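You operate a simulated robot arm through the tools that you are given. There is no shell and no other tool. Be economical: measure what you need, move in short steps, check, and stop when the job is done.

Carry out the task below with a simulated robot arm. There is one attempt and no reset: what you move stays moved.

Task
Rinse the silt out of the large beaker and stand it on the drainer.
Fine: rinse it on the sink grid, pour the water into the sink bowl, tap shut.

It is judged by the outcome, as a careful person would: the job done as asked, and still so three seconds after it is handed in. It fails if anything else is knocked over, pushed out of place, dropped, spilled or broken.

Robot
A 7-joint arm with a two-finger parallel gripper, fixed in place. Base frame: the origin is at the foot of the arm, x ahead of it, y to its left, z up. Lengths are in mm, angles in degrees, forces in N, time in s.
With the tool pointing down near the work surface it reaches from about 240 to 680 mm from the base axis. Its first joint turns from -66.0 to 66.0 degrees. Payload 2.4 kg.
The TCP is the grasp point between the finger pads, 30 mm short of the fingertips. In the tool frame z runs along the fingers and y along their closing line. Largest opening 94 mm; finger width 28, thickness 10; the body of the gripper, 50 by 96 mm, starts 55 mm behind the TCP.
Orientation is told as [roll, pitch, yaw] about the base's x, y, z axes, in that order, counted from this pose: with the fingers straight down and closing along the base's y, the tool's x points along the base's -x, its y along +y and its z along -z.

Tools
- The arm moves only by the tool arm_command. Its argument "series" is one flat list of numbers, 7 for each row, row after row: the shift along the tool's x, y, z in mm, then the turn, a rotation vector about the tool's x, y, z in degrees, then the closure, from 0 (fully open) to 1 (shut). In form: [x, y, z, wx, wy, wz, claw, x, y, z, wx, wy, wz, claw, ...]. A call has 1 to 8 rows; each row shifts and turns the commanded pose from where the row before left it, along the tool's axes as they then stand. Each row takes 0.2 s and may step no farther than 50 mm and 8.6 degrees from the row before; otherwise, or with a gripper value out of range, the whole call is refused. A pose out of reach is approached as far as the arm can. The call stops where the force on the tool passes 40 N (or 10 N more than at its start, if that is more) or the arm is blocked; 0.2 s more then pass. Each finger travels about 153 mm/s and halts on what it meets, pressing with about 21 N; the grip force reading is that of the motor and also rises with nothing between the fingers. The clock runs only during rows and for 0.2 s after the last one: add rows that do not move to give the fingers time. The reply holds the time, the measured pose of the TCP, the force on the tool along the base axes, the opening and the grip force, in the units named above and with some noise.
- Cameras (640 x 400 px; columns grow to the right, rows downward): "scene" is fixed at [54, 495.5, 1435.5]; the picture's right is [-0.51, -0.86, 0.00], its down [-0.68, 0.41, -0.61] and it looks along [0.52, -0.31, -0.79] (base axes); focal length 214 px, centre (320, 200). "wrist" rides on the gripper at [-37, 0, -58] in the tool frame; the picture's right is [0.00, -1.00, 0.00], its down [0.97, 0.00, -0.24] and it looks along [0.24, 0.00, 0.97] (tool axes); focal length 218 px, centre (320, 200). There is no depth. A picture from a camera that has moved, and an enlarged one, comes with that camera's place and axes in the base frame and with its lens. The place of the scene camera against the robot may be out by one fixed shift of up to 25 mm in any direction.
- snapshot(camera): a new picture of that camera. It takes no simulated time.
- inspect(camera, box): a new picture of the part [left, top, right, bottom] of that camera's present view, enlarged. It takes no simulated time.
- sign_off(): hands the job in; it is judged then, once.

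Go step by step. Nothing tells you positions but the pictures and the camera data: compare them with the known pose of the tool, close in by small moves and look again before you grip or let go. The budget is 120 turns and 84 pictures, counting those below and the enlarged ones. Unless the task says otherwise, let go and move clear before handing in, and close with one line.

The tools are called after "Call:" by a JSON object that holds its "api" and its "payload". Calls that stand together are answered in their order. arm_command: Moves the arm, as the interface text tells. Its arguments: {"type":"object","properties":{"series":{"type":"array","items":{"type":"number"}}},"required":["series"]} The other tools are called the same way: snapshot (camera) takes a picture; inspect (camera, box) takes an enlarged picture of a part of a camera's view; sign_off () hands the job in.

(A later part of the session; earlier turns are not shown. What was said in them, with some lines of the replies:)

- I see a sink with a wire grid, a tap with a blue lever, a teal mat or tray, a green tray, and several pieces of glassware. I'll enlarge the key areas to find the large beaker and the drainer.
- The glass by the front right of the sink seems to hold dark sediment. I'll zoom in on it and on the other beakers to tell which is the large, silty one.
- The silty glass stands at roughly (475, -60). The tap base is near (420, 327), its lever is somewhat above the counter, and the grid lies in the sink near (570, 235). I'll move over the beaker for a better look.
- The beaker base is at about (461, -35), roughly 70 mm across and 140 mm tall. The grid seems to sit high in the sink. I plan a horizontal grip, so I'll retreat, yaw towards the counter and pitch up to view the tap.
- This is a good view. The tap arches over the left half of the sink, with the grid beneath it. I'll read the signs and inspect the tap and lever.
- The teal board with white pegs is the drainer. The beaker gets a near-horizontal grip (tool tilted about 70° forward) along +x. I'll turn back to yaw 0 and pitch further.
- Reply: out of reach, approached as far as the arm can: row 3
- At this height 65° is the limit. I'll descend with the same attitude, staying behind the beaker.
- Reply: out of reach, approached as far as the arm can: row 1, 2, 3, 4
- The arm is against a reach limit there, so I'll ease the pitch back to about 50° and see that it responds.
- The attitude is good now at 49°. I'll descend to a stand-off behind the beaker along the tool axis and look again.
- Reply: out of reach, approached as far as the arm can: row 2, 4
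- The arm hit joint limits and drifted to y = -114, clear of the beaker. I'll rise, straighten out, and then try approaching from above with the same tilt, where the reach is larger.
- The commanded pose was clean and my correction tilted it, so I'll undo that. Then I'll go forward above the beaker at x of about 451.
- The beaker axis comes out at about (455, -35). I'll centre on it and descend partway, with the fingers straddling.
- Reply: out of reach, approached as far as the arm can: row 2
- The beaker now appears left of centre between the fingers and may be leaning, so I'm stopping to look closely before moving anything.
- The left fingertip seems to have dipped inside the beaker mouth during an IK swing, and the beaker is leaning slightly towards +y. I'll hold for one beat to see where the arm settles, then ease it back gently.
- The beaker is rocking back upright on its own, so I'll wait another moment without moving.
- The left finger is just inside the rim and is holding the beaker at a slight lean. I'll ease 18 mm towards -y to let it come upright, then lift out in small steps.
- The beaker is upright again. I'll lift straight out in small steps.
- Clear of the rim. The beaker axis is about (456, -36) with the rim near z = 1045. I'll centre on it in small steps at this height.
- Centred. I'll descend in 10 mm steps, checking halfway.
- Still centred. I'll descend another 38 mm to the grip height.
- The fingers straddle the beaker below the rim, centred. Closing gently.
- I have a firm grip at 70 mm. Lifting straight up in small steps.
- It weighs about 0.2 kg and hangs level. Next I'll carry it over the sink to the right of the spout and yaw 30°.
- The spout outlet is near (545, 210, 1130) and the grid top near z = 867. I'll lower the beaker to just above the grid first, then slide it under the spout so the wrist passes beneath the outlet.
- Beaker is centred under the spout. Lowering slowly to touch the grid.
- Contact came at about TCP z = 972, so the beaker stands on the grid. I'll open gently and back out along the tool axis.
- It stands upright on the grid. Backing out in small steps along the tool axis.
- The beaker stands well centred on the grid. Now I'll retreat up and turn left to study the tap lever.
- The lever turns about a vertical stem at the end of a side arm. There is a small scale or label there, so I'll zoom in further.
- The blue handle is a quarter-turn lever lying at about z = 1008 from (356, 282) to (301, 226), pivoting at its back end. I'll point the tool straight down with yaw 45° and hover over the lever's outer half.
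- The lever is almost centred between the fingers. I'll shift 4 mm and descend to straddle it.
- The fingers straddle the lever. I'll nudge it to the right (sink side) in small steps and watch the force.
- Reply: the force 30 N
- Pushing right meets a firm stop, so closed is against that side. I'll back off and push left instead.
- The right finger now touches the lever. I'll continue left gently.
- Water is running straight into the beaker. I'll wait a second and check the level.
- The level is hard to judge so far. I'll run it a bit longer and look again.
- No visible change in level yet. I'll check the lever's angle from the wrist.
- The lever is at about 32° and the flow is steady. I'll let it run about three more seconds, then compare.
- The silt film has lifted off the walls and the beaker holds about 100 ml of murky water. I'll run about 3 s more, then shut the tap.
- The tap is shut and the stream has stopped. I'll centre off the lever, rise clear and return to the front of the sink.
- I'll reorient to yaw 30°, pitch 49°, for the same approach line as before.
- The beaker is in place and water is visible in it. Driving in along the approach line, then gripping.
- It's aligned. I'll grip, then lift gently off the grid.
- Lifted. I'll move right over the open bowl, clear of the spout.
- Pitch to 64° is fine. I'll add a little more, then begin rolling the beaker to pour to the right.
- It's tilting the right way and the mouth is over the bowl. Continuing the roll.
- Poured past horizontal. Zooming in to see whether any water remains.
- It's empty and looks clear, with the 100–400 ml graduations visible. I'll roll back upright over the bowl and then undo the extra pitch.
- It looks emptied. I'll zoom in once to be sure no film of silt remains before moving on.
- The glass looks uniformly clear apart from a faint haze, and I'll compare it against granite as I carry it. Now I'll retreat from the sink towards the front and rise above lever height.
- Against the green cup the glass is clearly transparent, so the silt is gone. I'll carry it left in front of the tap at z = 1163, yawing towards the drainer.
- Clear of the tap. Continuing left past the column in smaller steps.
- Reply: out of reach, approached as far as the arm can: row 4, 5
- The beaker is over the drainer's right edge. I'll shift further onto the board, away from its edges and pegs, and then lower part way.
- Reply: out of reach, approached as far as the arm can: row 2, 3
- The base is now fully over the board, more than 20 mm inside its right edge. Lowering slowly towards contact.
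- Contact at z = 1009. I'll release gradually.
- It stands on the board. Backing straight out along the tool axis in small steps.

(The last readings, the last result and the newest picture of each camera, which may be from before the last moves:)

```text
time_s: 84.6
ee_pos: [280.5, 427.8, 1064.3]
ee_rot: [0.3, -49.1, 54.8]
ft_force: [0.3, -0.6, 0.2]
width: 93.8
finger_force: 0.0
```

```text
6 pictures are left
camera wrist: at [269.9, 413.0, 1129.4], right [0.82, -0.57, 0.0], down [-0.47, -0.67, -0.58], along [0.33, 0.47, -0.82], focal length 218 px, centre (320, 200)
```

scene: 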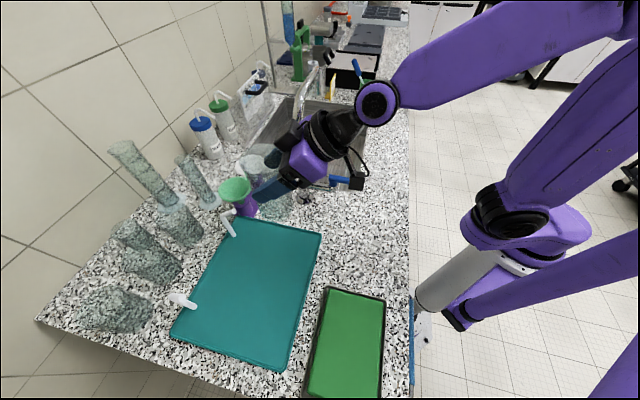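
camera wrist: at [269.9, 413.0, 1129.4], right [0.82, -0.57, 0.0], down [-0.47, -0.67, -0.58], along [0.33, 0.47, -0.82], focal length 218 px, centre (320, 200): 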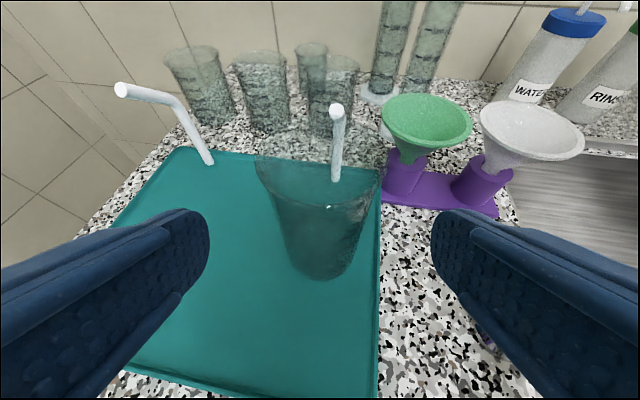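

The beaker stands upright and clear on the drainer. I'll rise clear and take a last scene check.

Call:
{"api": "arm_command", "payload": {"series": [-15, 0, -13, 0, 0, 0, 0, -15, 0, -13, 0, 0, 0, 0, -15, 0, -13, 0, 0, 0, 0, -15, 0, -13, 0, 0, 0, 0]}}

Call:
{"api": "snapshot", "payload": {"camera": "scene"}}

Call:
{"api": "inspect", "payload": {"camera": "scene", "box": [220, 50, 380, 270]}}

```text
time_s: 85.6
ee_pos: [282.6, 427.8, 1144.1]
ee_rot: [0.3, -49.0, 54.8]
ft_force: [-0.6, 0.1, 0.1]
width: 94.0
finger_force: 0.1
```

```text
5 pictures are left
```

scene: 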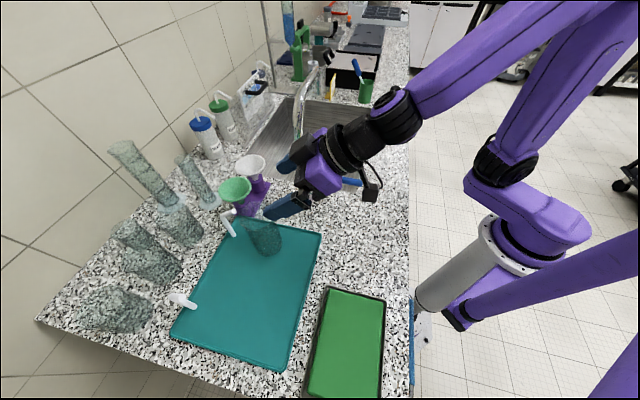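

```text
1.82 times, centred on (300, 160) of scene
camera zoom: at [54.0, 495.5, 1435.5], right [-0.51, -0.86, 0.0], down [-0.68, 0.41, -0.61], along [0.52, -0.31, -0.79], focal length 390 px, centre (356, 273)
```

zoom: 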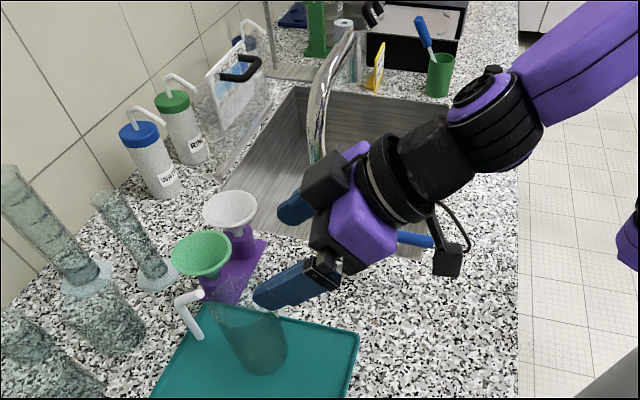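

The beaker is clean and upright on the drainer, the tap is shut with no stream, nothing else has moved, and the gripper is clear. Handing in.

Call:
{"api": "sign_off", "payload": {}}

```text
The job is handed in.
```

The large beaker was rinsed on the sink grid, emptied into the bowl and stood upright on the drainer, and the tap is shut; on my first approach a fingertip caught its rim and tipped it slightly, but it settled upright with nothing spilled.
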